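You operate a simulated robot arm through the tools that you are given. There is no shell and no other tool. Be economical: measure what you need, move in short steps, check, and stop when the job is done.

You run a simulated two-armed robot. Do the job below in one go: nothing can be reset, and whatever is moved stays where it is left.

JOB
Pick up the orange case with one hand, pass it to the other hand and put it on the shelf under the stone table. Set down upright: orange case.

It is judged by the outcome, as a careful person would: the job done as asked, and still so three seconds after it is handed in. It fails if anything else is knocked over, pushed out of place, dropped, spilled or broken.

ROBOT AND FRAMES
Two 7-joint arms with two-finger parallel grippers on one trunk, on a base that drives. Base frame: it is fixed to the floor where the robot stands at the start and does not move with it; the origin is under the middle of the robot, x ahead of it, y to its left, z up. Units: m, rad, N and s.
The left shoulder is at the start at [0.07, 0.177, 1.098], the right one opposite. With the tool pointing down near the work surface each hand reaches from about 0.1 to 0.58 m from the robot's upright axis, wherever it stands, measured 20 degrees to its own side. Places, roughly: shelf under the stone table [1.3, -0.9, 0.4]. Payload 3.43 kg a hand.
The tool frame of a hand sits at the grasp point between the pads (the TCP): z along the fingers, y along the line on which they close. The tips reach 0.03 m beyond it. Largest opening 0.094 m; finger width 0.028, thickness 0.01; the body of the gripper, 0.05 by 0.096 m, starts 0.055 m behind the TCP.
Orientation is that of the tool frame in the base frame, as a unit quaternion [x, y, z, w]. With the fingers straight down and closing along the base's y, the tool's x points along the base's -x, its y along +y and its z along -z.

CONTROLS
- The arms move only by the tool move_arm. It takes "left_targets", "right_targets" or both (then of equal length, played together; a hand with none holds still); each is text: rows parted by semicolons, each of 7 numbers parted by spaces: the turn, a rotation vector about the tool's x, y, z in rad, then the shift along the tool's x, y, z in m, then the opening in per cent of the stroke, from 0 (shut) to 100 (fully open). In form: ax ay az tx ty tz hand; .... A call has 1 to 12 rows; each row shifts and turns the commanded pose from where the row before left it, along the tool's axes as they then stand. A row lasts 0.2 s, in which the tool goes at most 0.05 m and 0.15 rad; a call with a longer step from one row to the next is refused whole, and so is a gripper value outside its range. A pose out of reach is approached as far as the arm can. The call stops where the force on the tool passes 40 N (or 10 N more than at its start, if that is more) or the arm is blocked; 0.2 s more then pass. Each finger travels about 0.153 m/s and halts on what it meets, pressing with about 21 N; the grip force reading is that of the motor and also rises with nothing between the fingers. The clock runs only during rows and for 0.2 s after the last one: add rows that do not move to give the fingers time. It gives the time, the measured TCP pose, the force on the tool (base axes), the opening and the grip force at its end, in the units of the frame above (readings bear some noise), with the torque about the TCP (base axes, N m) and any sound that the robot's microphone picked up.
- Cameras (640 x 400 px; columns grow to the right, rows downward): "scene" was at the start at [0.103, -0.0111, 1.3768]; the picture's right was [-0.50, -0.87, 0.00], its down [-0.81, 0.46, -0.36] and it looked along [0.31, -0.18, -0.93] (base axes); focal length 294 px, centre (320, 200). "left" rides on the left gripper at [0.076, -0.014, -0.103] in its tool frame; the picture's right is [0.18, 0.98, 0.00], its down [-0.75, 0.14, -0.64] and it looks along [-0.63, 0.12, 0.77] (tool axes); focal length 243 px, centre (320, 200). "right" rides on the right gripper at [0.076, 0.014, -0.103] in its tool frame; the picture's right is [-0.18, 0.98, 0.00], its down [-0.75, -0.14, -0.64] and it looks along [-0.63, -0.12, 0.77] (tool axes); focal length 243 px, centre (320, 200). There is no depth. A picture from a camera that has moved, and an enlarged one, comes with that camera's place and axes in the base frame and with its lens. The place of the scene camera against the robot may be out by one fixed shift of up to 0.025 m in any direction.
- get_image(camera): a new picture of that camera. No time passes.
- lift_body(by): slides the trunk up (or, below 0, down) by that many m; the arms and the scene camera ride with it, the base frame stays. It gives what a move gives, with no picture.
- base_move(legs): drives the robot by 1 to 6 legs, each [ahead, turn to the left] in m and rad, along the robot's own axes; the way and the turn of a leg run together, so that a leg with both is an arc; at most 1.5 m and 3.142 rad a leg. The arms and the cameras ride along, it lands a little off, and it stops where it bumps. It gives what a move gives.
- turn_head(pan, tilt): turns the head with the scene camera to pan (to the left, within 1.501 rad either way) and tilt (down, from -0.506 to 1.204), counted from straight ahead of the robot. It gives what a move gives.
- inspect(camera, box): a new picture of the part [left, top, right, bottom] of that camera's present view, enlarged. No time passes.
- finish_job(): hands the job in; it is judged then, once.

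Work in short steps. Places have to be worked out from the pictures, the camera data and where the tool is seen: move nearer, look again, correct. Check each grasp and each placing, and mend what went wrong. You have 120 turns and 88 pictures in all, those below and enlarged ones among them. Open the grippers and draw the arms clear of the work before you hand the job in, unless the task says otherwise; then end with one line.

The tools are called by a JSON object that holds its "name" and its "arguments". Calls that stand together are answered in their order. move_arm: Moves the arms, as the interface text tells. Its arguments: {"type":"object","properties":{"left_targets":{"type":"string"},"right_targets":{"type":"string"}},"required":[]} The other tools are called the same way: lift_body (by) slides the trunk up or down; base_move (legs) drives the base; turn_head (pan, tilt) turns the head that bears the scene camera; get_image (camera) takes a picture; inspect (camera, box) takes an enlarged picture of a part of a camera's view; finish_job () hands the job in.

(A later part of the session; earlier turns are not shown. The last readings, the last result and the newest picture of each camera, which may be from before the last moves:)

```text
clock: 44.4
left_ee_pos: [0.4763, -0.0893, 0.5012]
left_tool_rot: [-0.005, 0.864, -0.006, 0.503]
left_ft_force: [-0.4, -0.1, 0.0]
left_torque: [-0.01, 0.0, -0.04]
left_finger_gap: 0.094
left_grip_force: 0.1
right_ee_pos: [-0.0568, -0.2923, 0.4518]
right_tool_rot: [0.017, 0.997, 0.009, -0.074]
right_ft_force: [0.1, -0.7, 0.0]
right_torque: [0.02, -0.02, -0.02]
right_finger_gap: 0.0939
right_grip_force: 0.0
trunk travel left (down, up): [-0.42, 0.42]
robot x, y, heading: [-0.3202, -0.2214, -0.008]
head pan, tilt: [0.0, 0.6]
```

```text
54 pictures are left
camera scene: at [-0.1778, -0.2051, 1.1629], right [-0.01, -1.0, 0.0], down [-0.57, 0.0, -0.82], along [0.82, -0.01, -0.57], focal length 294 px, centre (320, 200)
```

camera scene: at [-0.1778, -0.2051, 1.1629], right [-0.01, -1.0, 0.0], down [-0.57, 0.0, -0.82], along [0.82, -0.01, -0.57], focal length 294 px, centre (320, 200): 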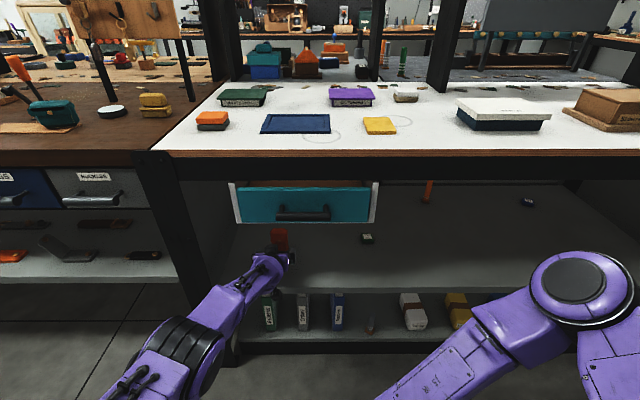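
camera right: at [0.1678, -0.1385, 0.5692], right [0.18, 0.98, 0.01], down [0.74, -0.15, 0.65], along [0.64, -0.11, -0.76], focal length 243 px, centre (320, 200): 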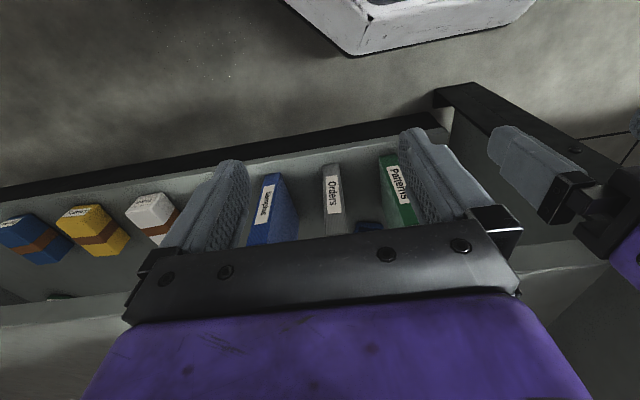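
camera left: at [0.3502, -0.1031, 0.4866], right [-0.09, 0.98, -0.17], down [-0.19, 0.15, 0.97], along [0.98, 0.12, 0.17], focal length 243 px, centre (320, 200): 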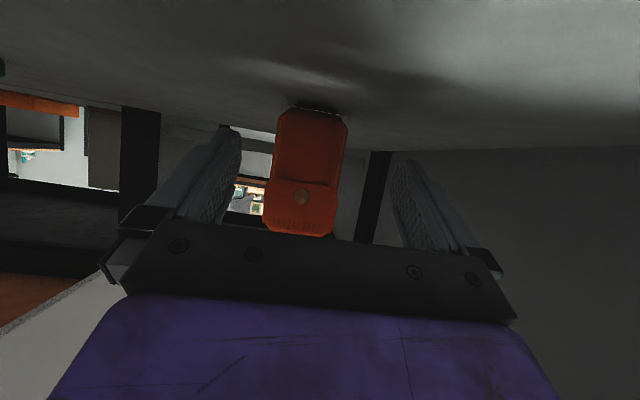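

The case sits between the fingers, about 0.03–0.06 m ahead of the pads, centered near y −0.095. I nudge 5 mm right and advance 0.04 m.

{"name": "move_arm", "arguments": {"left_targets": "0 0 0 0 -0.005 0 100;0 0 0 0 0 0 100"}}

{"name": "base_move", "arguments": {"legs": [[0.04, 0]]}}

{"name": "get_image", "arguments": {"camera": "left"}}

```text
clock: 45.0
left_ee_pos: [0.4765, -0.094, 0.5027]
left_tool_rot: [-0.006, 0.864, -0.004, 0.504]
left_ft_force: [-0.6, -0.8, 0.3]
left_torque: [0.0, 0.0, -0.02]
left_finger_gap: 0.0941
left_grip_force: 0.1
right_ee_pos: [-0.0586, -0.2929, 0.4519]
right_tool_rot: [0.017, 0.997, 0.008, -0.074]
right_ft_force: [-0.3, -0.2, 0.4]
right_torque: [0.01, 0.01, 0.03]
right_finger_gap: 0.0938
right_grip_force: 0.0
trunk travel left (down, up): [-0.42, 0.42]
robot x, y, heading: [-0.3225, -0.2199, -0.003]
head pan, tilt: [0.0, 0.6]
```

```text
clock: 45.9
left_ee_pos: [0.5173, -0.0939, 0.5028]
left_tool_rot: [-0.005, 0.864, -0.005, 0.503]
left_ft_force: [0.3, 0.3, -1.4]
left_torque: [-0.04, -0.01, 0.02]
left_finger_gap: 0.094
left_grip_force: 0.0
right_ee_pos: [-0.0176, -0.2942, 0.4524]
right_tool_rot: [0.018, 0.997, 0.009, -0.075]
right_ft_force: [0.1, -0.2, 0.0]
right_torque: [-0.01, 0.02, 0.04]
right_finger_gap: 0.0941
right_grip_force: 0.1
trunk travel left (down, up): [-0.42, 0.42]
robot x, y, heading: [-0.2811, -0.2233, -0.008]
head pan, tilt: [0.0, 0.6]
```

```text
53 pictures are left
camera left: at [0.39, -0.1081, 0.4866], right [-0.09, 0.98, -0.17], down [-0.19, 0.15, 0.97], along [0.98, 0.12, 0.17], focal length 243 px, centre (320, 200)
```

left: 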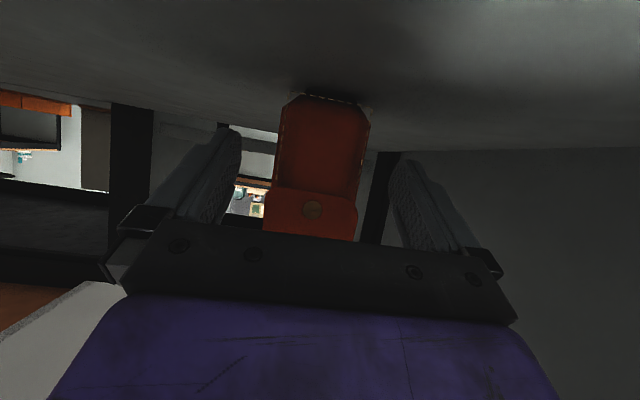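

Front face works out to x≈0.546, width ≈0.057, well centered. Advance 0.04 m more and close.

{"name": "base_move", "arguments": {"legs": [[0.04, 0]]}}

{"name": "get_image", "arguments": {"camera": "left"}}

```text
clock: 46.8
left_ee_pos: [0.5568, -0.0937, 0.5025]
left_tool_rot: [-0.005, 0.865, -0.005, 0.503]
left_ft_force: [-0.4, -0.4, -0.4]
left_torque: [0.04, -0.04, -0.02]
left_finger_gap: 0.0939
left_grip_force: 0.2
right_ee_pos: [0.021, -0.2931, 0.452]
right_tool_rot: [0.017, 0.997, 0.009, -0.075]
right_ft_force: [0.9, -0.1, -0.2]
right_torque: [0.0, 0.0, 0.0]
right_finger_gap: 0.0942
right_grip_force: 0.1
trunk travel left (down, up): [-0.42, 0.42]
robot x, y, heading: [-0.241, -0.2174, -0.011]
head pan, tilt: [0.0, 0.6]
```

```text
52 pictures are left
camera left: at [0.4296, -0.1086, 0.4866], right [-0.09, 0.98, -0.17], down [-0.19, 0.15, 0.97], along [0.98, 0.12, 0.17], focal length 243 px, centre (320, 200)
```

left: 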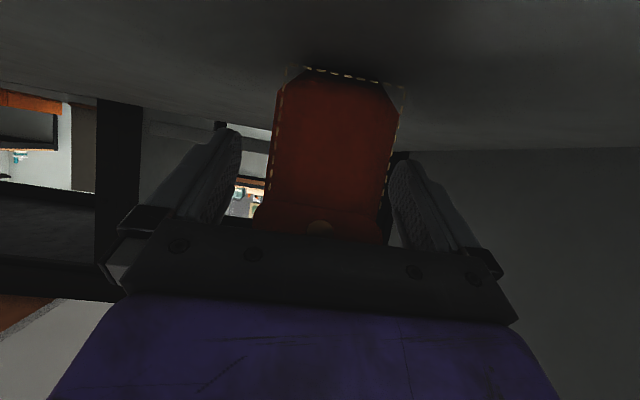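

Case is between the fingers, slightly toward +y; I shift 6 mm and close.

{"name": "move_arm", "arguments": {"left_targets": "0 0 0 0 0.006 0 100;0 0 0 0 0 0 60;0 0 0 0 0 0 30;0 0 0 0 0 0 0;0 0 0 0 0 0 0;0 0 0 0 0 0 0"}}

{"name": "get_image", "arguments": {"camera": "left"}}

```text
clock: 48.2
left_ee_pos: [0.5572, -0.0874, 0.5043]
left_tool_rot: [-0.005, 0.864, -0.005, 0.503]
left_ft_force: [0.6, 0.7, -0.1]
left_torque: [0.0, 0.02, 0.01]
left_finger_gap: 0.0588
left_grip_force: 20.9
right_ee_pos: [0.021, -0.2929, 0.4521]
right_tool_rot: [0.017, 0.997, 0.009, -0.073]
right_ft_force: [-0.1, 0.5, -0.5]
right_torque: [-0.02, 0.02, 0.02]
right_finger_gap: 0.0938
right_grip_force: 0.1
trunk travel left (down, up): [-0.42, 0.42]
robot x, y, heading: [-0.2401, -0.2204, -0.009]
head pan, tilt: [0.0, 0.6]
```

```text
51 pictures are left
camera left: at [0.4292, -0.1025, 0.4874], right [-0.09, 0.98, -0.17], down [-0.19, 0.15, 0.97], along [0.98, 0.12, 0.17], focal length 243 px, centre (320, 200)
```

left: 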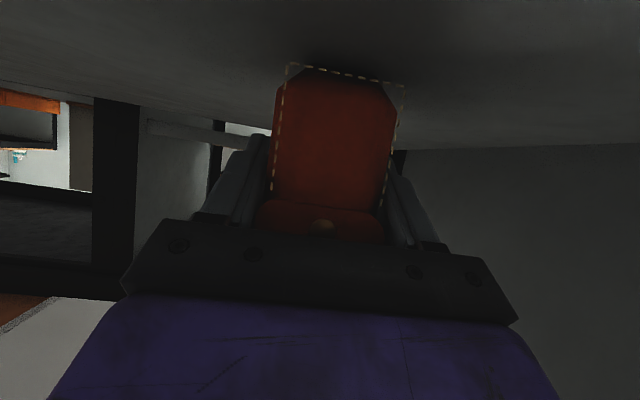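

Gripped (gap 0.0588, 21 N). Lift 4 cm and check, then back out.

{"name": "move_arm", "arguments": {"left_targets": "0 0 0 -0.0173 0 -0.01 0;0 0 0 -0.0173 0 -0.01 0;0 0 0 0 0 0 0"}}

{"name": "get_image", "arguments": {"camera": "left"}}

```text
clock: 49.0
left_ee_pos: [0.5568, -0.0884, 0.5433]
left_tool_rot: [-0.005, 0.864, -0.005, 0.504]
left_ft_force: [0.4, 0.4, -1.0]
left_torque: [0.0, -0.01, 0.0]
left_finger_gap: 0.0589
left_grip_force: 20.4
right_ee_pos: [0.0211, -0.2934, 0.4514]
right_tool_rot: [0.017, 0.997, 0.009, -0.074]
right_ft_force: [-0.9, 0.5, 0.1]
right_torque: [0.01, -0.01, 0.0]
right_finger_gap: 0.0939
right_grip_force: 0.0
trunk travel left (down, up): [-0.42, 0.42]
robot x, y, heading: [-0.2426, -0.2193, -0.009]
head pan, tilt: [0.0, 0.6]
```

```text
50 pictures are left
camera left: at [0.4289, -0.1024, 0.5275], right [-0.09, 0.98, -0.17], down [-0.19, 0.15, 0.97], along [0.98, 0.12, 0.17], focal length 243 px, centre (320, 200)
```

left: 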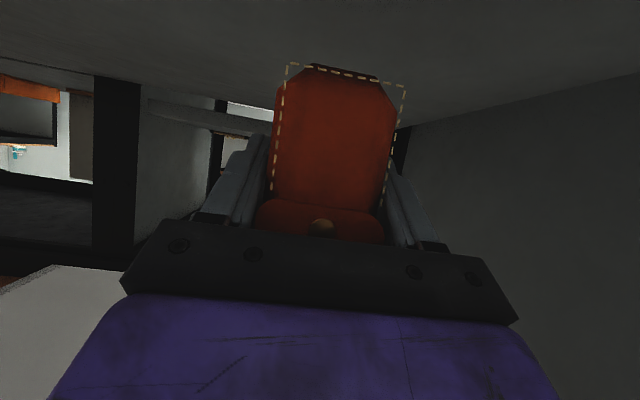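

The case came up with the hand. Back out straight 0.5 m.

{"name": "base_move", "arguments": {"legs": [[-0.5, 0]]}}

{"name": "turn_head", "arguments": {"pan": 0.0, "tilt": 0.9}}

{"name": "get_image", "arguments": {"camera": "scene"}}

```text
clock: 51.8
left_ee_pos: [0.0815, -0.0805, 0.5421]
left_tool_rot: [-0.004, 0.863, -0.002, 0.504]
left_ft_force: [-0.2, -0.1, -0.4]
left_torque: [0.03, -0.09, 0.0]
left_finger_gap: 0.0586
left_grip_force: 21.1
right_ee_pos: [-0.4511, -0.2909, 0.4528]
right_tool_rot: [0.01, 0.997, 0.009, -0.074]
right_ft_force: [1.1, 0.0, -0.1]
right_torque: [-0.03, 0.01, 0.03]
right_finger_gap: 0.0939
right_grip_force: 0.1
trunk travel left (down, up): [-0.42, 0.42]
robot x, y, heading: [-0.7148, -0.2283, 0.05]
head pan, tilt: [0.0, 0.6]
stopped in leg 1: the robot was blocked; the commanded pose is now the measured one
```

```text
clock: 52.6
left_ee_pos: [0.0807, -0.0781, 0.5441]
left_tool_rot: [-0.008, 0.863, 0.0, 0.505]
left_ft_force: [-0.5, 0.6, -0.5]
left_torque: [0.01, -0.02, 0.0]
left_finger_gap: 0.0587
left_grip_force: 21.5
right_ee_pos: [-0.4502, -0.2905, 0.4533]
right_tool_rot: [0.009, 0.997, 0.009, -0.073]
right_ft_force: [0.0, -0.2, -0.8]
right_torque: [0.01, -0.01, 0.02]
right_finger_gap: 0.0941
right_grip_force: 0.1
trunk travel left (down, up): [-0.42, 0.42]
robot x, y, heading: [-0.7137, -0.2253, 0.043]
head pan, tilt: [0.0, 0.901]
```

```text
49 pictures are left
camera scene: at [-0.5852, -0.2062, 1.1383], right [0.04, -1.0, 0.0], down [-0.78, -0.03, -0.62], along [0.62, 0.03, -0.78], focal length 294 px, centre (320, 200)
```

scene: 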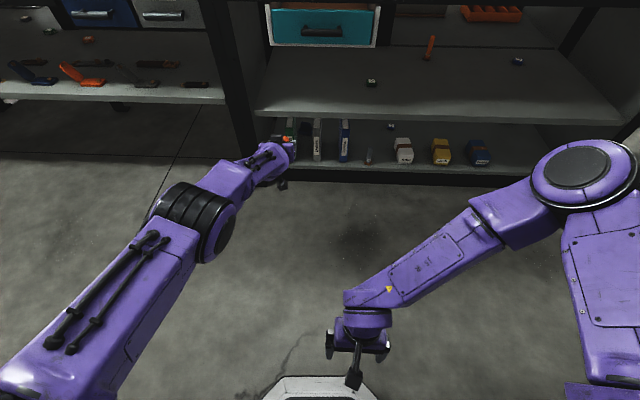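

Backing was stopped by something behind; let me look to both sides to see what is around before moving on.

{"name": "turn_head", "arguments": {"pan": -1.5, "tilt": 0.5}}

{"name": "get_image", "arguments": {"camera": "scene"}}

{"name": "turn_head", "arguments": {"pan": 1.5, "tilt": 0.5}}

{"name": "get_image", "arguments": {"camera": "scene"}}

```text
clock: 54.2
left_ee_pos: [0.0771, -0.072, 0.546]
left_tool_rot: [-0.01, 0.863, 0.002, 0.506]
left_ft_force: [0.9, 0.3, 0.0]
left_torque: [0.03, 0.01, 0.02]
left_finger_gap: 0.0587
left_grip_force: 21.8
right_ee_pos: [-0.453, -0.2892, 0.4538]
right_tool_rot: [0.005, 0.997, 0.007, -0.073]
right_ft_force: [-0.6, -0.3, 0.4]
right_torque: [-0.01, 0.01, 0.05]
right_finger_gap: 0.0939
right_grip_force: 0.1
trunk travel left (down, up): [-0.42, 0.42]
robot x, y, heading: [-0.7187, -0.2337, 0.055]
head pan, tilt: [-1.499, 0.499]
```

```text
48 pictures are left
camera scene: at [-0.6519, -0.2995, 1.1723], right [-0.99, -0.13, 0.0], down [-0.06, 0.47, -0.88], along [0.11, -0.87, -0.48], focal length 294 px, centre (320, 200)
```

scene: 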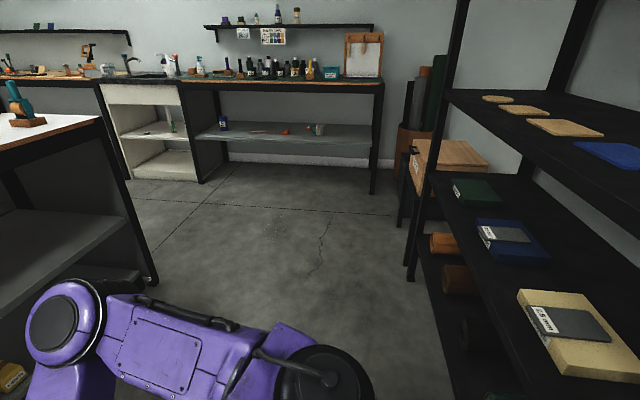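

```text
clock: 56.8
left_ee_pos: [0.0793, -0.08, 0.543]
left_tool_rot: [-0.008, 0.863, 0.0, 0.505]
left_ft_force: [0.2, -0.4, -1.1]
left_torque: [0.05, -0.03, 0.0]
left_finger_gap: 0.0589
left_grip_force: 21.3
right_ee_pos: [-0.4514, -0.2892, 0.4528]
right_tool_rot: [0.009, 0.997, 0.008, -0.074]
right_ft_force: [0.3, 0.8, 0.3]
right_torque: [0.01, -0.03, -0.01]
right_finger_gap: 0.0939
right_grip_force: 0.1
trunk travel left (down, up): [-0.42, 0.42]
robot x, y, heading: [-0.7169, -0.2292, 0.038]
head pan, tilt: [1.499, 0.499]
```

```text
47 pictures are left
camera scene: at [-0.6588, -0.1218, 1.1722], right [1.0, -0.03, 0.0], down [-0.02, -0.48, -0.88], along [0.03, 0.88, -0.48], focal length 294 px, centre (320, 200)
```

scene: 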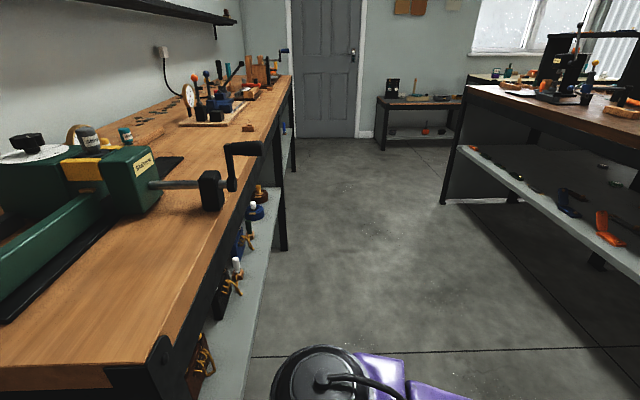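

There are racks behind; the aisle to the right end (y<−1.35) is free. I first move forward slightly, then retract the left hand with the case and prepare the right hand (both pitched 30°, later yawed to face each other at 90°).

{"name": "base_move", "arguments": {"legs": [[0.12, -0.04]]}}

{"name": "move_arm", "arguments": {"left_targets": "0 0 0 0.0215 -0.019 -0.0373 0;0 0 0 0.0215 -0.019 -0.0373 0;0 0 0 0.0215 -0.019 -0.0373 0;0 0 0 0.0215 -0.019 -0.0373 0;0 0 0 0.0215 -0.019 -0.0373 0;0 0 0 0.0215 -0.019 -0.0373 0;0 0 0 0.0215 -0.019 -0.0373 0;0 0 0 0.0215 -0.019 -0.0373 0;0 0 0 0 0 0 0", "right_targets": "0 -0.1329 0 0 -0.0167 0 100;0 -0.1329 0 0 -0.0167 0 100;0 -0.1329 0 0 -0.0167 0 100;0 -0.1329 0 0 -0.0167 0 100;0 -0.1329 0 0 -0.0167 0 100;0 -0.1329 0 0 -0.0167 0 100;0 -0.1329 0 0 -0.0167 0 100;0 -0.1329 0 0 -0.0167 0 100;0 -0.1329 0 0 -0.0167 0 100"}}

{"name": "turn_head", "arguments": {"pan": 0.0, "tilt": 1.0}}

{"name": "get_image", "arguments": {"camera": "scene"}}

```text
clock: 57.8
left_ee_pos: [0.1252, -0.0982, 0.5562]
left_tool_rot: [0.008, 0.86, -0.002, 0.511]
left_ft_force: [0.0, 1.3, -0.6]
left_torque: [-0.03, -0.06, -0.02]
left_finger_gap: 0.0586
left_grip_force: 20.7
right_ee_pos: [-0.4181, -0.2936, 0.4565]
right_tool_rot: [0.015, 0.998, 0.011, -0.064]
right_ft_force: [0.7, -0.8, -0.5]
right_torque: [-0.02, 0.02, 0.01]
right_finger_gap: 0.0939
right_grip_force: 0.1
trunk travel left (down, up): [-0.42, 0.42]
robot x, y, heading: [-0.6755, -0.2256, 0.056]
head pan, tilt: [1.499, 0.499]
stopped in leg 1: the robot was blocked; the commanded pose is now the measured one
```

```text
clock: 59.8
left_ee_pos: [-0.1805, -0.2255, 0.5459]
left_tool_rot: [0.006, 0.86, -0.003, 0.51]
left_ft_force: [-0.3, 0.5, -0.6]
left_torque: [0.0, -0.01, -0.02]
left_finger_gap: 0.059
left_grip_force: 21.1
left hand out of reach, approached as far as the arm can: row 1
right_ee_pos: [-0.4205, -0.4416, 0.4533]
right_tool_rot: [0.018, 0.861, 0.0, 0.508]
right_ft_force: [0.4, 0.3, 0.7]
right_torque: [0.01, -0.03, -0.03]
right_finger_gap: 0.094
right_grip_force: 0.0
trunk travel left (down, up): [-0.42, 0.42]
robot x, y, heading: [-0.6709, -0.2294, 0.06]
head pan, tilt: [1.499, 0.499]
```

```text
clock: 61.4
left_ee_pos: [-0.1803, -0.2245, 0.5444]
left_tool_rot: [0.007, 0.861, -0.004, 0.509]
left_ft_force: [-0.4, 0.0, -0.2]
left_torque: [-0.01, 0.01, 0.0]
left_finger_gap: 0.0587
left_grip_force: 21.0
right_ee_pos: [-0.4213, -0.4415, 0.4523]
right_tool_rot: [0.019, 0.862, 0.0, 0.507]
right_ft_force: [-0.6, -0.5, -0.4]
right_torque: [0.01, 0.0, 0.0]
right_finger_gap: 0.0941
right_grip_force: 0.0
trunk travel left (down, up): [-0.42, 0.42]
robot x, y, heading: [-0.6722, -0.2275, 0.059]
head pan, tilt: [0.0, 1.0]
```

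```text
46 pictures are left
camera scene: at [-0.5485, -0.2046, 1.1311], right [0.06, -1.0, 0.0], down [-0.84, -0.05, -0.54], along [0.54, 0.03, -0.84], focal length 294 px, centre (320, 200)
```

scene: 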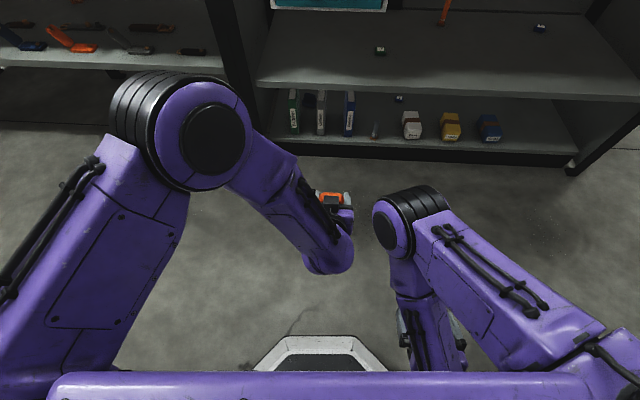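

Case held. Drive again straight forward a bit to be away from the rack.

{"name": "base_move", "arguments": {"legs": [[0.1, 0]]}}

{"name": "move_arm", "arguments": {"left_targets": "0.1133 0 0.0654 0 0 0 0;0.1133 0 0.0654 0 0 0 0;0.1133 0 0.0654 0 0 0 0;0.1133 0 0.0654 0 0 0 0;0.1133 0 0.0654 0 0 0 0;0.1133 0 0.0654 0 0 0 0", "right_targets": "-0.1133 0 -0.0654 0 0 0 100;-0.1133 0 -0.0654 0 0 0 100;-0.1133 0 -0.0654 0 0 0 100;-0.1133 0 -0.0654 0 0 0 100;-0.1133 0 -0.0654 0 0 0 100;-0.1133 0 -0.0654 0 0 0 100"}}

{"name": "get_image", "arguments": {"camera": "scene"}}

{"name": "get_image", "arguments": {"camera": "right"}}

```text
clock: 62.5
left_ee_pos: [-0.0803, -0.22, 0.5449]
left_tool_rot: [0.007, 0.86, -0.003, 0.51]
left_ft_force: [0.5, 0.1, -0.6]
left_torque: [-0.02, -0.03, 0.01]
left_finger_gap: 0.0588
left_grip_force: 21.2
right_ee_pos: [-0.3204, -0.4356, 0.4526]
right_tool_rot: [0.018, 0.861, 0.0, 0.507]
right_ft_force: [-0.2, 0.7, -0.1]
right_torque: [-0.01, 0.01, 0.02]
right_finger_gap: 0.094
right_grip_force: 0.2
trunk travel left (down, up): [-0.42, 0.42]
robot x, y, heading: [-0.5719, -0.2242, 0.055]
head pan, tilt: [0.0, 1.0]
```

```text
clock: 63.9
left_ee_pos: [-0.0813, -0.2197, 0.5463]
left_tool_rot: [0.341, 0.793, -0.191, 0.468]
left_ft_force: [0.2, 0.3, 0.3]
left_torque: [-0.03, 0.0, 0.0]
left_finger_gap: 0.0
left_grip_force: 21.3
right_ee_pos: [-0.3058, -0.429, 0.4463]
right_tool_rot: [-0.317, 0.799, 0.188, 0.475]
right_ft_force: [0.4, -1.1, 0.0]
right_torque: [0.01, 0.0, -0.01]
right_finger_gap: 0.0938
right_grip_force: 0.0
right hand out of reach, approached as far as the arm can: row 3, 4
trunk travel left (down, up): [-0.42, 0.42]
robot x, y, heading: [-0.5725, -0.2247, 0.058]
head pan, tilt: [0.0, 1.0]
```

```text
45 pictures are left
camera scene: at [-0.4487, -0.1984, 1.1311], right [0.06, -1.0, 0.0], down [-0.84, -0.05, -0.54], along [0.54, 0.03, -0.84], focal length 294 px, centre (320, 200)
```

scene: 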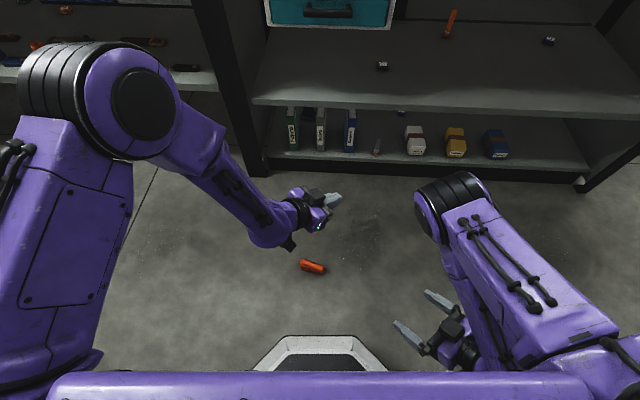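

```text
44 pictures are left
camera right: at [-0.409, -0.5041, 0.4283], right [-0.61, 0.78, 0.16], down [-0.05, -0.24, 0.97], along [0.79, 0.58, 0.19], focal length 243 px, centre (320, 200)
```

right: 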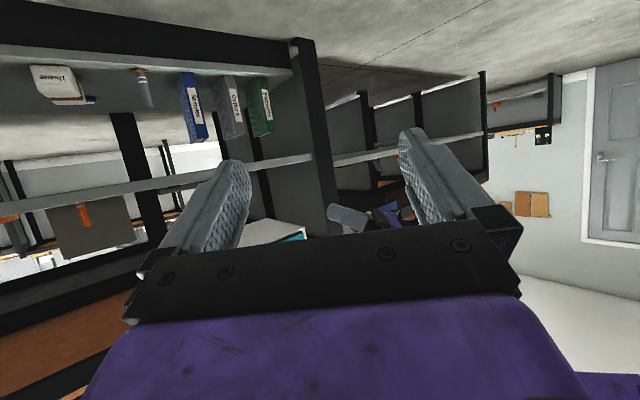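

The case slipped out during the turn and lies on the floor in front of the robot at about (−0.04, −0.15). Nothing else was touched. I look at it closely.

{"name": "inspect", "arguments": {"camera": "scene", "box": [272, 240, 352, 290]}}

```text
8.00 times, centred on (312, 265) of scene
camera zoom: at [-0.4487, -0.1984, 1.1311], right [0.06, -1.0, 0.0], down [-0.84, -0.05, -0.54], along [0.54, 0.03, -0.84], focal length 2349 px, centre (384, -320)
```

zoom: 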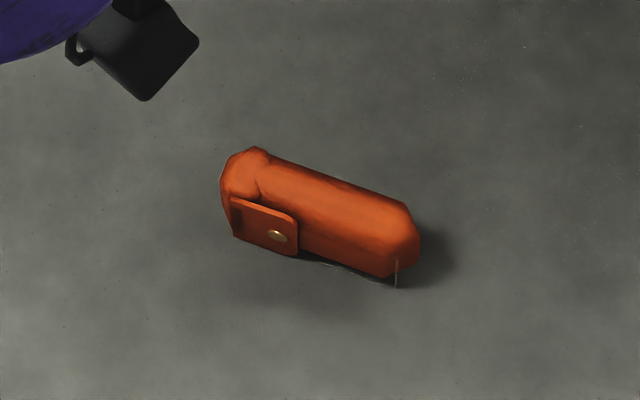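

The case lies on its narrow side, flap end at +y, bottom end at −y, center about (−0.053, −0.147), thickness ≈0.037. Plan: turn the robot left 30° so the right hand can take it from above with tool x toward the case bottom, which lets it later be tipped upright.

{"name": "base_move", "arguments": {"legs": [[0, 0.5]]}}

{"name": "get_image", "arguments": {"camera": "scene"}}

```text
clock: 65.7
left_ee_pos: [-0.1424, 0.0147, 0.5465]
left_tool_rot: [0.134, 0.852, -0.069, 0.501]
left_ft_force: [-0.8, -0.2, -0.1]
left_torque: [0.03, 0.03, 0.01]
left_finger_gap: 0.0
left_grip_force: 20.8
right_ee_pos: [-0.2392, -0.277, 0.4463]
right_tool_rot: [-0.503, 0.698, 0.299, 0.414]
right_ft_force: [0.6, 1.0, 0.5]
right_torque: [-0.01, 0.01, 0.02]
right_finger_gap: 0.0941
right_grip_force: 0.0
trunk travel left (down, up): [-0.42, 0.42]
robot x, y, heading: [-0.5752, -0.2224, 0.554]
head pan, tilt: [0.0, 1.0]
```

```text
42 pictures are left
camera scene: at [-0.4667, -0.1425, 1.1311], right [0.53, -0.85, 0.0], down [-0.72, -0.44, -0.54], along [0.46, 0.28, -0.84], focal length 294 px, centre (320, 200)
```

scene: 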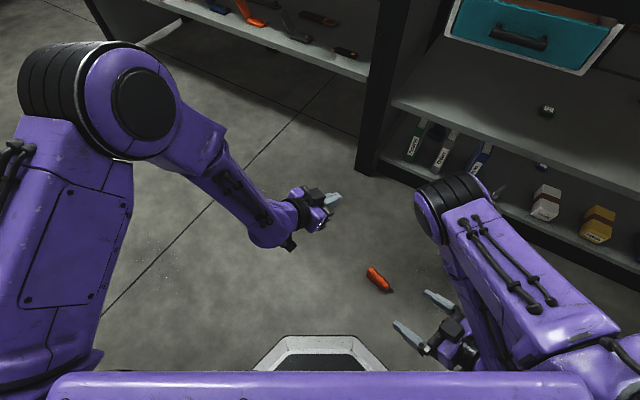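

Now rotate the right hand to point straight down with its x axis along the case, and move the left hand aside (opened).

{"name": "move_arm", "arguments": {"right_targets": "-0.112 0 -0.061 0 0 0 100;0 0.1337 0 0 0 0 100;0 0.1337 0 0 0 0 100;0 0.1337 0 0 0 0 100;0 0.1337 0 0 0 0 100;0 0.1337 0 0 0 0 100;0 0.1337 0 0 0 0 100;0 0.1337 0 0 0 0 100;0 0.1337 0 0 0 0 100", "left_targets": "0 0 0 0 0.03 -0.02 100;0 0 0 0 0.03 -0.02 100;0 0 0 0 0.03 -0.02 100;0 0 0 0 0.03 -0.02 100;0 0 0 0 0 0 100;0 0 0 0 0 0 100;0 0 0 0 0 0 100;0 0 0 0 0 0 100;0 0 0 0 0 0 100"}}

{"name": "lift_body", "arguments": {"by": -0.2}}

{"name": "get_image", "arguments": {"camera": "scene"}}

```text
clock: 67.7
left_ee_pos: [-0.1726, 0.1485, 0.5872]
left_tool_rot: [0.134, 0.852, -0.069, 0.502]
left_ft_force: [-0.6, -0.1, -1.0]
left_torque: [0.04, 0.01, 0.0]
left_finger_gap: 0.0939
left_grip_force: 0.0
right_ee_pos: [-0.2399, -0.2767, 0.4467]
right_tool_rot: [-0.634, 0.773, 0.0, 0.0]
right_ft_force: [-0.2, -0.1, -0.1]
right_torque: [0.01, 0.02, 0.0]
right_finger_gap: 0.094
right_grip_force: 0.2
trunk travel left (down, up): [-0.42, 0.42]
robot x, y, heading: [-0.5753, -0.2219, 0.553]
head pan, tilt: [0.0, 1.0]
```

```text
clock: 69.9
left_ee_pos: [-0.1719, 0.1489, 0.3869]
left_tool_rot: [0.134, 0.852, -0.069, 0.502]
left_ft_force: [0.7, 0.4, -0.2]
left_torque: [0.0, -0.01, 0.02]
left_finger_gap: 0.0939
left_grip_force: 0.2
right_ee_pos: [-0.2392, -0.276, 0.2455]
right_tool_rot: [-0.635, 0.773, 0.001, 0.001]
right_ft_force: [-0.4, 0.0, -0.4]
right_torque: [0.01, 0.0, 0.03]
right_finger_gap: 0.0941
right_grip_force: 0.0
trunk travel left (down, up): [-0.22, 0.62]
robot x, y, heading: [-0.5725, -0.2238, 0.555]
head pan, tilt: [0.0, 1.0]
```

```text
41 pictures are left
camera scene: at [-0.4667, -0.1427, 0.9311], right [0.53, -0.85, 0.0], down [-0.72, -0.44, -0.54], along [0.46, 0.28, -0.84], focal length 294 px, centre (320, 200)
```

scene: 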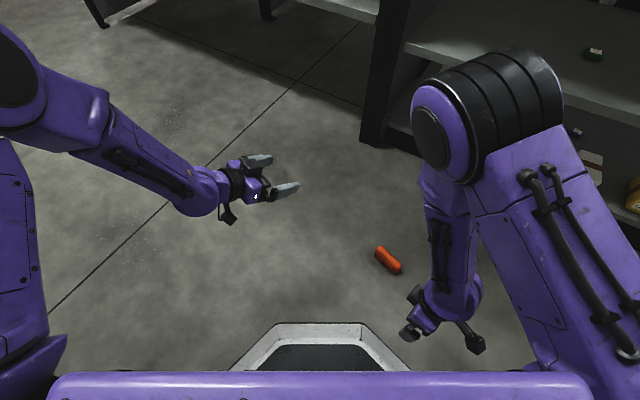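

Orientation is right. I move the right hand over the case at z≈0.15 and check with its own camera.

{"name": "move_arm", "arguments": {"right_targets": "0 0 0 -0.0272 -0.0263 0.015 100;0 0 0 -0.0272 -0.0263 0.015 100;0 0 0 -0.0272 -0.0263 0.015 100;0 0 0 -0.0272 -0.0263 0.015 100;0 0 0 -0.0272 -0.0263 0.015 100;0 0 0 -0.0272 -0.0263 0.015 100;0 0 0 0 0 0 100"}}

{"name": "get_image", "arguments": {"camera": "right"}}

{"name": "get_image", "arguments": {"camera": "scene"}}

```text
clock: 71.5
left_ee_pos: [-0.1726, 0.1484, 0.3867]
left_tool_rot: [0.133, 0.852, -0.069, 0.501]
left_ft_force: [-0.2, -0.1, -0.8]
left_torque: [0.01, 0.0, -0.01]
left_finger_gap: 0.0941
left_grip_force: 0.2
right_ee_pos: [-0.054, -0.1456, 0.1543]
right_tool_rot: [-0.635, 0.773, 0.001, 0.0]
right_ft_force: [-0.5, -1.1, -0.7]
right_torque: [0.01, -0.01, -0.01]
right_finger_gap: 0.0939
right_grip_force: 0.1
trunk travel left (down, up): [-0.22, 0.62]
robot x, y, heading: [-0.5748, -0.2247, 0.562]
head pan, tilt: [0.0, 1.0]
```

```text
40 pictures are left
camera right: at [-0.0837, -0.2177, 0.2572], right [-0.93, 0.37, 0.0], down [0.29, 0.71, 0.64], along [0.24, 0.6, -0.77], focal length 243 px, centre (320, 200)
```

right: 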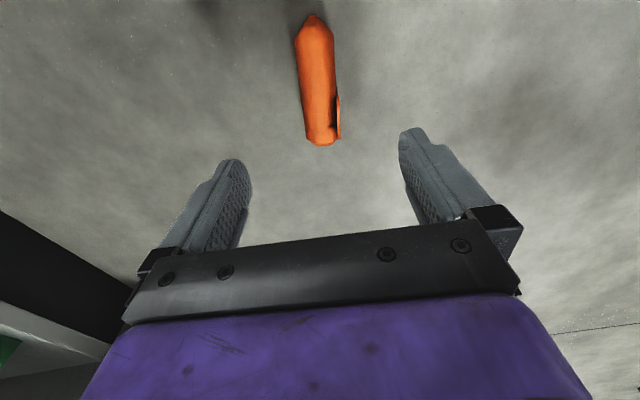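

```text
39 pictures are left
camera scene: at [-0.4665, -0.1426, 0.9311], right [0.53, -0.85, 0.0], down [-0.72, -0.44, -0.54], along [0.46, 0.28, -0.84], focal length 294 px, centre (320, 200)
```

scene: 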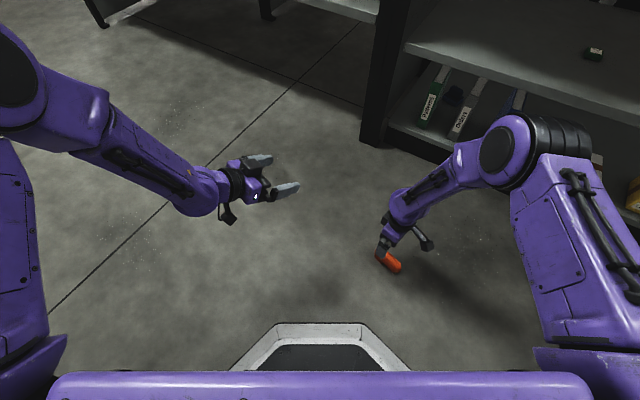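

The right camera puts the case center at about (−0.061, −0.162), axis 7° off. I correct the yaw, keep the grip biased toward the flap end, and descend to z≈0.042.

{"name": "move_arm", "arguments": {"right_targets": "0 0 0.12 0.002 0.004 0 100;0 0 0 0 0 0.03 100;0 0 0 0 0 0.03 100;0 0 0 0 0 0 100"}}

{"name": "get_image", "arguments": {"camera": "right"}}

```text
clock: 72.5
left_ee_pos: [-0.1727, 0.1482, 0.386]
left_tool_rot: [0.134, 0.852, -0.069, 0.502]
left_ft_force: [0.6, -0.8, 0.5]
left_torque: [0.01, -0.01, 0.01]
left_finger_gap: 0.0941
left_grip_force: 0.0
right_ee_pos: [-0.0584, -0.1483, 0.0971]
right_tool_rot: [-0.587, 0.809, 0.002, 0.0]
right_ft_force: [0.2, 0.2, 0.4]
right_torque: [0.04, 0.01, 0.0]
right_finger_gap: 0.0937
right_grip_force: 0.1
trunk travel left (down, up): [-0.22, 0.62]
robot x, y, heading: [-0.573, -0.223, 0.555]
head pan, tilt: [0.0, 1.0]
```

```text
38 pictures are left
camera right: at [-0.0963, -0.2156, 0.198], right [-0.88, 0.48, 0.0], down [0.37, 0.67, 0.64], along [0.31, 0.56, -0.77], focal length 243 px, centre (320, 200)
```

right: 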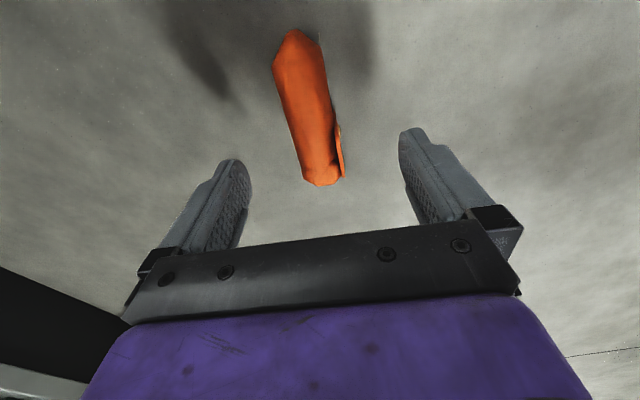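

Aligned now. Descend to z≈0.042 and close.

{"name": "move_arm", "arguments": {"right_targets": "0 0 0 0 0 0.028 100;0 0 0 0 0 0.027 100;0 0 0 0 0 0 70;0 0 0 0 0 0 40;0 0 0 0 0 0 20;0 0 0 0 0 0 0;0 0 0 0 0 0 0;0 0 0 0 0 0 0"}}

{"name": "get_image", "arguments": {"camera": "right"}}

```text
clock: 74.3
left_ee_pos: [-0.1722, 0.1473, 0.3867]
left_tool_rot: [0.134, 0.852, -0.07, 0.501]
left_ft_force: [1.0, -0.1, 0.6]
left_torque: [-0.01, -0.03, -0.01]
left_finger_gap: 0.0943
left_grip_force: 0.0
right_ee_pos: [-0.0579, -0.1466, 0.0409]
right_tool_rot: [-0.587, 0.81, 0.001, -0.001]
right_ft_force: [-0.1, -0.7, 1.0]
right_torque: [0.02, -0.01, 0.03]
right_finger_gap: 0.0357
right_grip_force: 20.9
trunk travel left (down, up): [-0.22, 0.62]
robot x, y, heading: [-0.5742, -0.2222, 0.551]
head pan, tilt: [0.0, 1.0]
```

```text
37 pictures are left
camera right: at [-0.0963, -0.2151, 0.1433], right [-0.88, 0.48, 0.0], down [0.37, 0.67, 0.64], along [0.31, 0.56, -0.77], focal length 243 px, centre (320, 200)
```

right: 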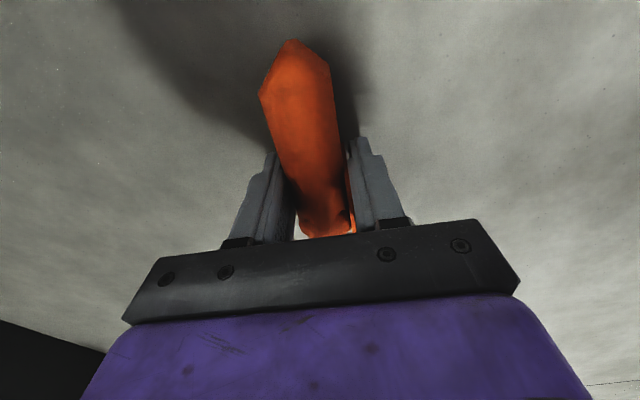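

Gripped (0.0357, 21 N). Lift with the arm a little, then raise the trunk.

{"name": "move_arm", "arguments": {"right_targets": "0 0 0 0 0 -0.025 0;0 0 0 0 0 -0.025 0;0 0 0 0 0 -0.025 0;0 0 0 0 0 -0.025 0"}}

{"name": "lift_body", "arguments": {"by": 0.3}}

{"name": "get_image", "arguments": {"camera": "scene"}}

```text
clock: 75.3
left_ee_pos: [-0.1727, 0.1477, 0.3862]
left_tool_rot: [0.134, 0.852, -0.069, 0.501]
left_ft_force: [-0.2, 0.3, 0.2]
left_torque: [0.0, -0.01, 0.02]
left_finger_gap: 0.0942
left_grip_force: 0.1
right_ee_pos: [-0.0571, -0.1471, 0.1423]
right_tool_rot: [-0.588, 0.809, 0.001, 0.0]
right_ft_force: [-0.5, 0.6, -1.2]
right_torque: [0.05, -0.01, 0.03]
right_finger_gap: 0.0356
right_grip_force: 21.1
trunk travel left (down, up): [-0.22, 0.62]
robot x, y, heading: [-0.5731, -0.2189, 0.553]
head pan, tilt: [0.0, 1.0]
```

```text
clock: 78.3
left_ee_pos: [-0.1722, 0.1482, 0.686]
left_tool_rot: [0.134, 0.852, -0.069, 0.502]
left_ft_force: [0.7, 0.1, 0.3]
left_torque: [0.01, 0.02, 0.05]
left_finger_gap: 0.0938
left_grip_force: 0.0
right_ee_pos: [-0.0585, -0.146, 0.4407]
right_tool_rot: [-0.587, 0.809, 0.001, 0.001]
right_ft_force: [0.2, -0.8, -1.1]
right_torque: [0.01, -0.03, 0.01]
right_finger_gap: 0.0357
right_grip_force: 20.9
trunk travel left (down, up): [-0.52, 0.32]
robot x, y, heading: [-0.5772, -0.2226, 0.555]
head pan, tilt: [0.0, 1.0]
```

```text
36 pictures are left
camera scene: at [-0.4664, -0.1425, 1.231], right [0.53, -0.85, 0.0], down [-0.72, -0.44, -0.54], along [0.46, 0.28, -0.84], focal length 294 px, centre (320, 200)
```

scene: 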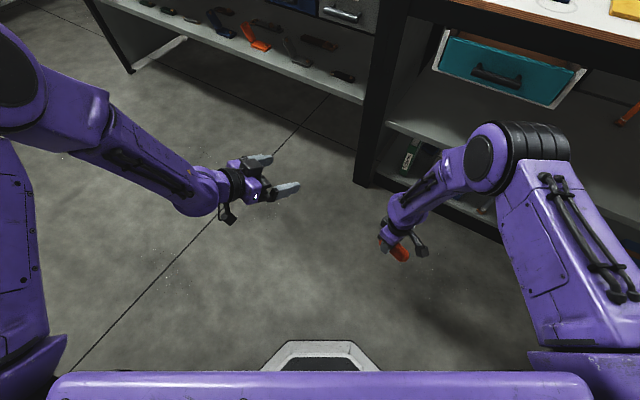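

Held. Now slowly tip the right hand up so the case becomes upright (12 small steps first).

{"name": "move_arm", "arguments": {"right_targets": "0 -0.1 0 0 0 0 0;0 -0.1 0 0 0 0 0;0 -0.1 0 0 0 0 0;0 -0.1 0 0 0 0 0;0 -0.1 0 0 0 0 0;0 -0.1 0 0 0 0 0;0 -0.1 0 0 0 0 0;0 -0.1 0 0 0 0 0;0 -0.1 0 0 0 0 0;0 -0.1 0 0 0 0 0;0 -0.1 0 0 0 0 0;0 -0.1 0 0 0 0 0"}}

{"name": "get_image", "arguments": {"camera": "scene"}}

```text
clock: 80.9
left_ee_pos: [-0.1723, 0.1472, 0.6859]
left_tool_rot: [0.135, 0.852, -0.07, 0.501]
left_ft_force: [0.3, -0.7, -0.4]
left_torque: [0.0, -0.01, -0.01]
left_finger_gap: 0.0942
left_grip_force: 0.0
right_ee_pos: [-0.0587, -0.1471, 0.4413]
right_tool_rot: [-0.485, 0.667, 0.334, 0.457]
right_ft_force: [-0.3, -0.3, -0.6]
right_torque: [0.02, 0.01, 0.0]
right_finger_gap: 0.0355
right_grip_force: 21.4
trunk travel left (down, up): [-0.52, 0.32]
robot x, y, heading: [-0.5724, -0.2224, 0.551]
head pan, tilt: [0.0, 1.0]
```

```text
35 pictures are left
camera scene: at [-0.4663, -0.1427, 1.2311], right [0.53, -0.85, 0.0], down [-0.72, -0.44, -0.54], along [0.46, 0.28, -0.84], focal length 294 px, centre (320, 200)
```

scene: 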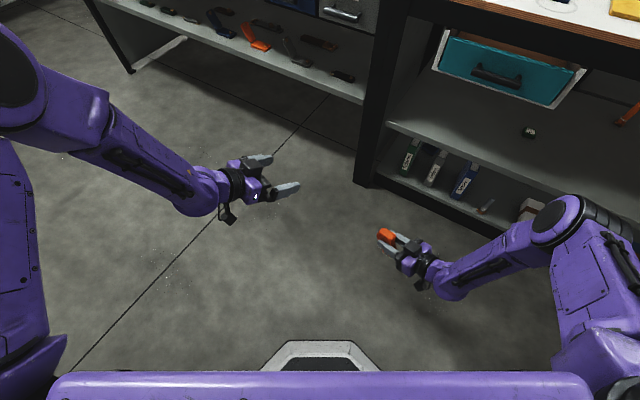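

Finish tipping the case upright, while bringing the left hand to a pre-handover point about 12 cm before the case's front face.

{"name": "move_arm", "arguments": {"right_targets": "0 -0.0927 0 0 0 0 0;0 -0.0927 0 0 0 0 0;0 -0.0927 0 0 0 0 0;0 -0.0927 0 0 0 0 0;0 0 0 0 0 0 0;0 0 0 0 0 0 0;0 0 0 0 0 0 0;0 0 0 0 0 0 0;0 0 0 0 0 0 0", "left_targets": "0 0 0 0.023 -0.0264 0.0213 85;0 0 0 0.023 -0.0264 0.0213 85;0 0 0 0.023 -0.0264 0.0213 85;0 0 0 0.023 -0.0264 0.0213 85;0 0 0 0.023 -0.0264 0.0213 85;0 0 0 0.023 -0.0264 0.0213 85;0 0 0 0.023 -0.0264 0.0213 85;0 0 0 0.023 -0.0264 0.0213 85;0 0 0 0.023 -0.0264 0.0213 85"}}

{"name": "get_image", "arguments": {"camera": "scene"}}

{"name": "get_image", "arguments": {"camera": "left"}}

```text
clock: 82.9
left_ee_pos: [-0.1789, -0.0944, 0.4088]
left_tool_rot: [0.134, 0.852, -0.069, 0.502]
left_ft_force: [0.7, 0.0, -0.7]
left_torque: [0.01, 0.01, 0.0]
left_finger_gap: 0.08
left_grip_force: 0.0
right_ee_pos: [-0.0574, -0.1474, 0.4413]
right_tool_rot: [-0.415, 0.573, 0.415, 0.573]
right_ft_force: [-1.0, 0.1, 0.6]
right_torque: [0.0, 0.02, -0.02]
right_finger_gap: 0.0358
right_grip_force: 21.1
trunk travel left (down, up): [-0.52, 0.32]
robot x, y, heading: [-0.5698, -0.2213, 0.551]
head pan, tilt: [0.0, 1.0]
```

```text
34 pictures are left
camera scene: at [-0.4664, -0.1428, 1.2312], right [0.53, -0.85, 0.0], down [-0.72, -0.44, -0.54], along [0.46, 0.28, -0.84], focal length 294 px, centre (320, 200)
```

scene: 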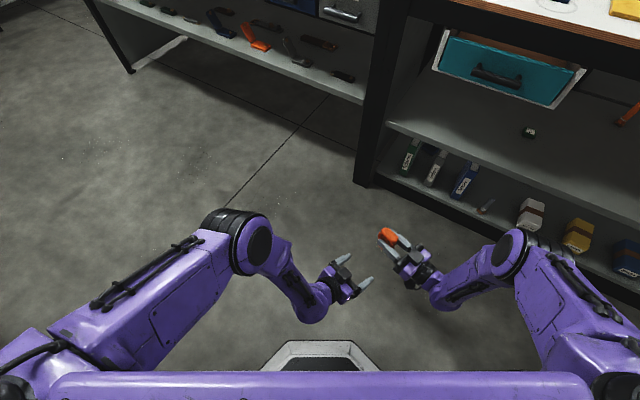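

```text
33 pictures are left
camera left: at [-0.3047, -0.0693, 0.3913], right [0.21, 0.97, -0.14], down [-0.15, 0.18, 0.97], along [0.97, -0.18, 0.18], focal length 243 px, centre (320, 200)
```

left: 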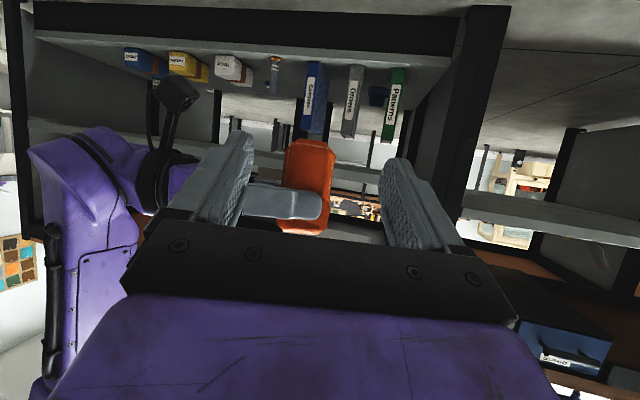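

Alignment looks very good: case spans z≈0.374–0.474, right finger near top, left at 0.409. Advance the left hand to straddle the case.

{"name": "move_arm", "arguments": {"left_targets": "0 0 0 -0.01475 -0.0005 0.02625 85;0 0 0 -0.01475 -0.0005 0.02625 85;0 0 0 -0.01475 -0.0005 0.02625 85;0 0 0 -0.01475 -0.0005 0.02625 85;0 0 0 0 0 0 85"}}

{"name": "get_image", "arguments": {"camera": "left"}}

{"name": "inspect", "arguments": {"camera": "scene", "box": [310, 200, 470, 300]}}

```text
clock: 84.1
left_ee_pos: [-0.0602, -0.0957, 0.4046]
left_tool_rot: [0.132, 0.856, -0.048, 0.498]
left_ft_force: [-10.9, -8.0, -0.2]
left_torque: [0.1, -0.01, -0.49]
left_finger_gap: 0.0861
left_grip_force: 5.6
right_ee_pos: [-0.0489, -0.1439, 0.4468]
right_tool_rot: [-0.411, 0.569, 0.412, 0.581]
right_ft_force: [11.5, 8.0, 0.4]
right_torque: [0.23, -0.46, -0.11]
right_finger_gap: 0.037
right_grip_force: 21.2
trunk travel left (down, up): [-0.52, 0.32]
robot x, y, heading: [-0.572, -0.2199, 0.552]
head pan, tilt: [0.0, 1.0]
stopped in row 5 (left hand): the force on the tool passed its limit (the readings are from after the stop); the commanded pose is now the measured one
```

```text
32 pictures are left
camera left: at [-0.1859, -0.0728, 0.389], right [0.18, 0.98, -0.11], down [-0.14, 0.14, 0.98], along [0.97, -0.16, 0.17], focal length 243 px, centre (320, 200)
```

left: 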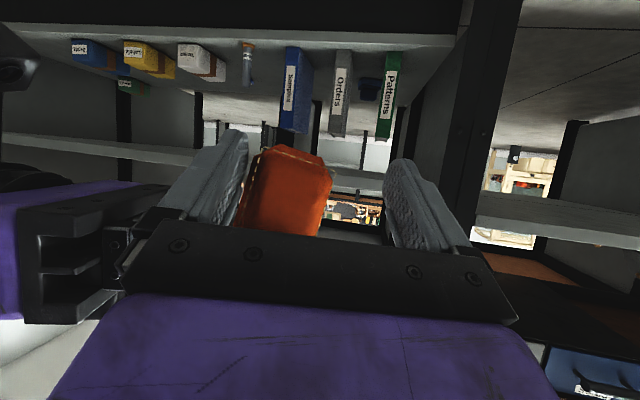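

```text
4.00 times, centred on (390, 250) of scene
camera zoom: at [-0.4664, -0.1426, 1.2311], right [0.53, -0.85, 0.0], down [-0.72, -0.44, -0.54], along [0.46, 0.28, -0.84], focal length 1174 px, centre (40, 0)
```

zoom: 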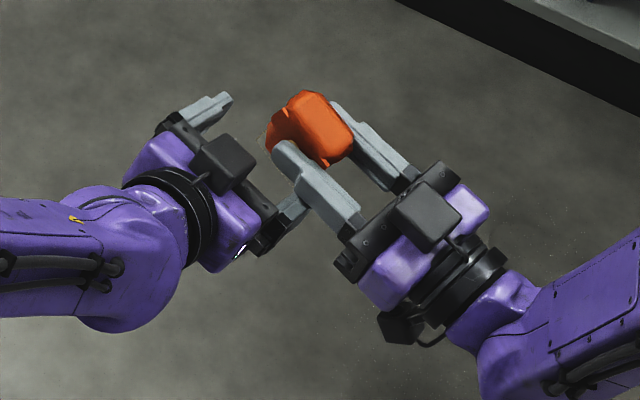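

The left finger jammed under the right hand's front finger, because the pitched finger rises toward the palm. I back off straight and re-check the case.

{"name": "move_arm", "arguments": {"left_targets": "0 0 0 0.0148 0.004 -0.0262 85;0 0 0 0.0148 0.004 -0.0262 85;0 0 0 0.0148 0 -0.0262 85;0 0 0 0.0148 0 -0.0262 85;0 0 0 0 0 0 85"}}

{"name": "get_image", "arguments": {"camera": "left"}}

{"name": "inspect", "arguments": {"camera": "scene", "box": [310, 200, 470, 300]}}

```text
clock: 85.3
left_ee_pos: [-0.1724, -0.0588, 0.4077]
left_tool_rot: [0.132, 0.855, -0.051, 0.499]
left_ft_force: [0.5, -0.6, -0.1]
left_torque: [0.01, -0.04, -0.03]
left_finger_gap: 0.0795
left_grip_force: 0.0
right_ee_pos: [-0.052, -0.146, 0.4452]
right_tool_rot: [-0.412, 0.57, 0.413, 0.579]
right_ft_force: [-0.4, 0.2, -0.7]
right_torque: [-0.04, -0.03, 0.01]
right_finger_gap: 0.0357
right_grip_force: 21.3
trunk travel left (down, up): [-0.52, 0.32]
robot x, y, heading: [-0.5707, -0.2224, 0.555]
head pan, tilt: [0.0, 1.0]
```

```text
30 pictures are left
camera left: at [-0.2991, -0.0374, 0.3918], right [0.18, 0.98, -0.12], down [-0.15, 0.14, 0.98], along [0.97, -0.16, 0.17], focal length 243 px, centre (320, 200)
```

left: 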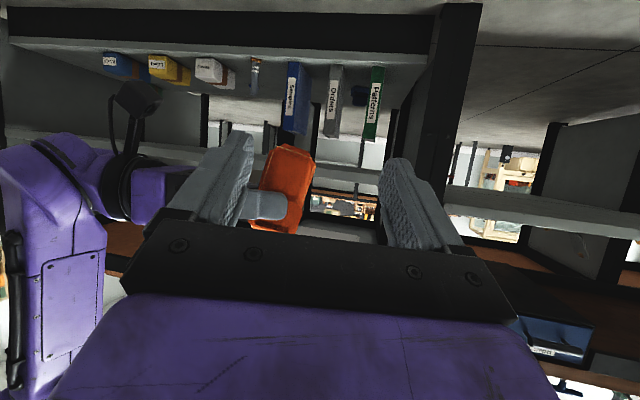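

```text
4.00 times, centred on (390, 250) of scene
camera zoom: at [-0.4664, -0.1427, 1.2311], right [0.53, -0.85, 0.0], down [-0.72, -0.44, -0.54], along [0.46, 0.28, -0.84], focal length 1174 px, centre (40, 0)
```

zoom: 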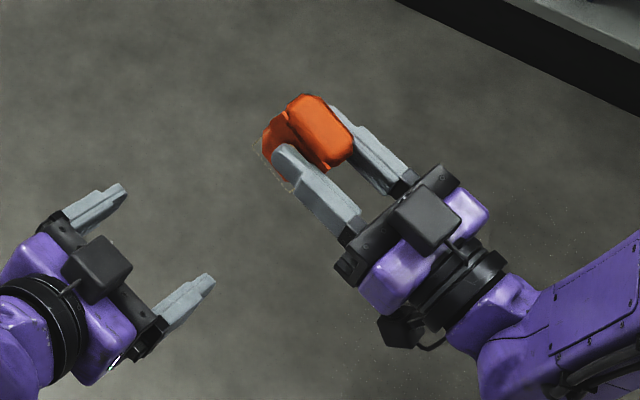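

The case tilted slightly within the right grip. I zoom to measure the tilt.

{"name": "inspect", "arguments": {"camera": "left", "box": [232, 130, 360, 210]}}

```text
5.00 times, centred on (296, 170) of left
camera zoom: at [-0.2991, -0.0374, 0.3918], right [0.18, 0.98, -0.12], down [-0.15, 0.14, 0.98], along [0.97, -0.16, 0.17], focal length 1213 px, centre (440, 350)
```

zoom: 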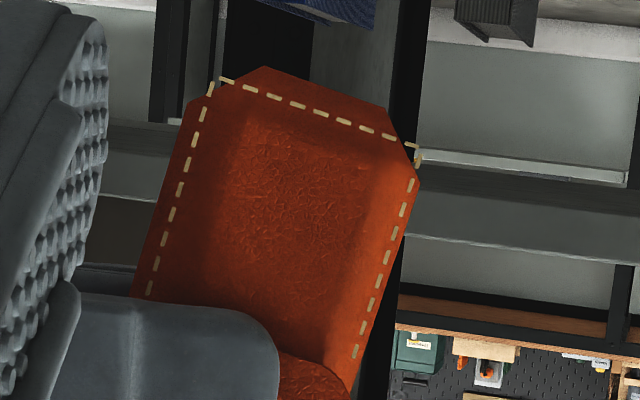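

Tilt is about 10°. I correct it by pitching the right hand +0.18 rad, and flatten the left hand to ~13° pitch with matching yaw so its finger passes below the right finger.

{"name": "move_arm", "arguments": {"right_targets": "0 0.09 0 0 0 0 0;0 0.09 0 0 0 0 0;0 0 0 0 0 0 0;0 0 0 0 0 0 0", "left_targets": "0.039 0 0.0224 0 0 0 85;0 -0.15 0 0 0 0 85;0 -0.15 0 0 0 0 85;0 0 0 0 0 0 85"}}

{"name": "get_image", "arguments": {"camera": "left"}}

{"name": "inspect", "arguments": {"camera": "scene", "box": [310, 200, 470, 300]}}

```text
clock: 86.3
left_ee_pos: [-0.173, -0.06, 0.4083]
left_tool_rot: [0.14, 0.769, -0.085, 0.618]
left_ft_force: [0.0, 0.8, -0.4]
left_torque: [-0.01, 0.03, -0.02]
left_finger_gap: 0.0801
left_grip_force: 0.0
right_ee_pos: [-0.0518, -0.1461, 0.4446]
right_tool_rot: [-0.448, 0.619, 0.374, 0.525]
right_ft_force: [-0.3, 0.0, -0.7]
right_torque: [-0.01, 0.02, -0.02]
right_finger_gap: 0.0356
right_grip_force: 20.3
trunk travel left (down, up): [-0.52, 0.32]
robot x, y, heading: [-0.5724, -0.226, 0.552]
head pan, tilt: [0.0, 1.0]
```

```text
27 pictures are left
camera left: at [-0.2879, -0.0338, 0.355], right [0.28, 0.95, -0.14], down [-0.4, 0.24, 0.88], along [0.87, -0.19, 0.45], focal length 243 px, centre (320, 200)
```

left: 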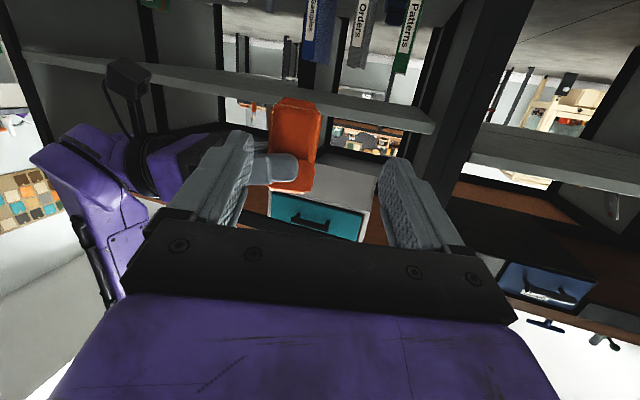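

```text
4.00 times, centred on (390, 250) of scene
camera zoom: at [-0.4664, -0.1427, 1.2311], right [0.53, -0.85, 0.0], down [-0.72, -0.44, -0.54], along [0.46, 0.28, -0.84], focal length 1174 px, centre (40, 0)
```

zoom: 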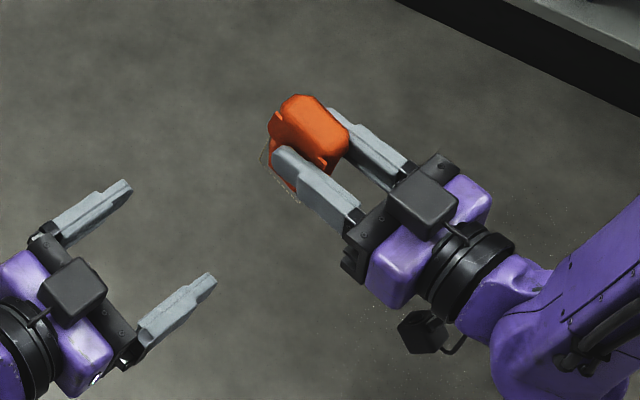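

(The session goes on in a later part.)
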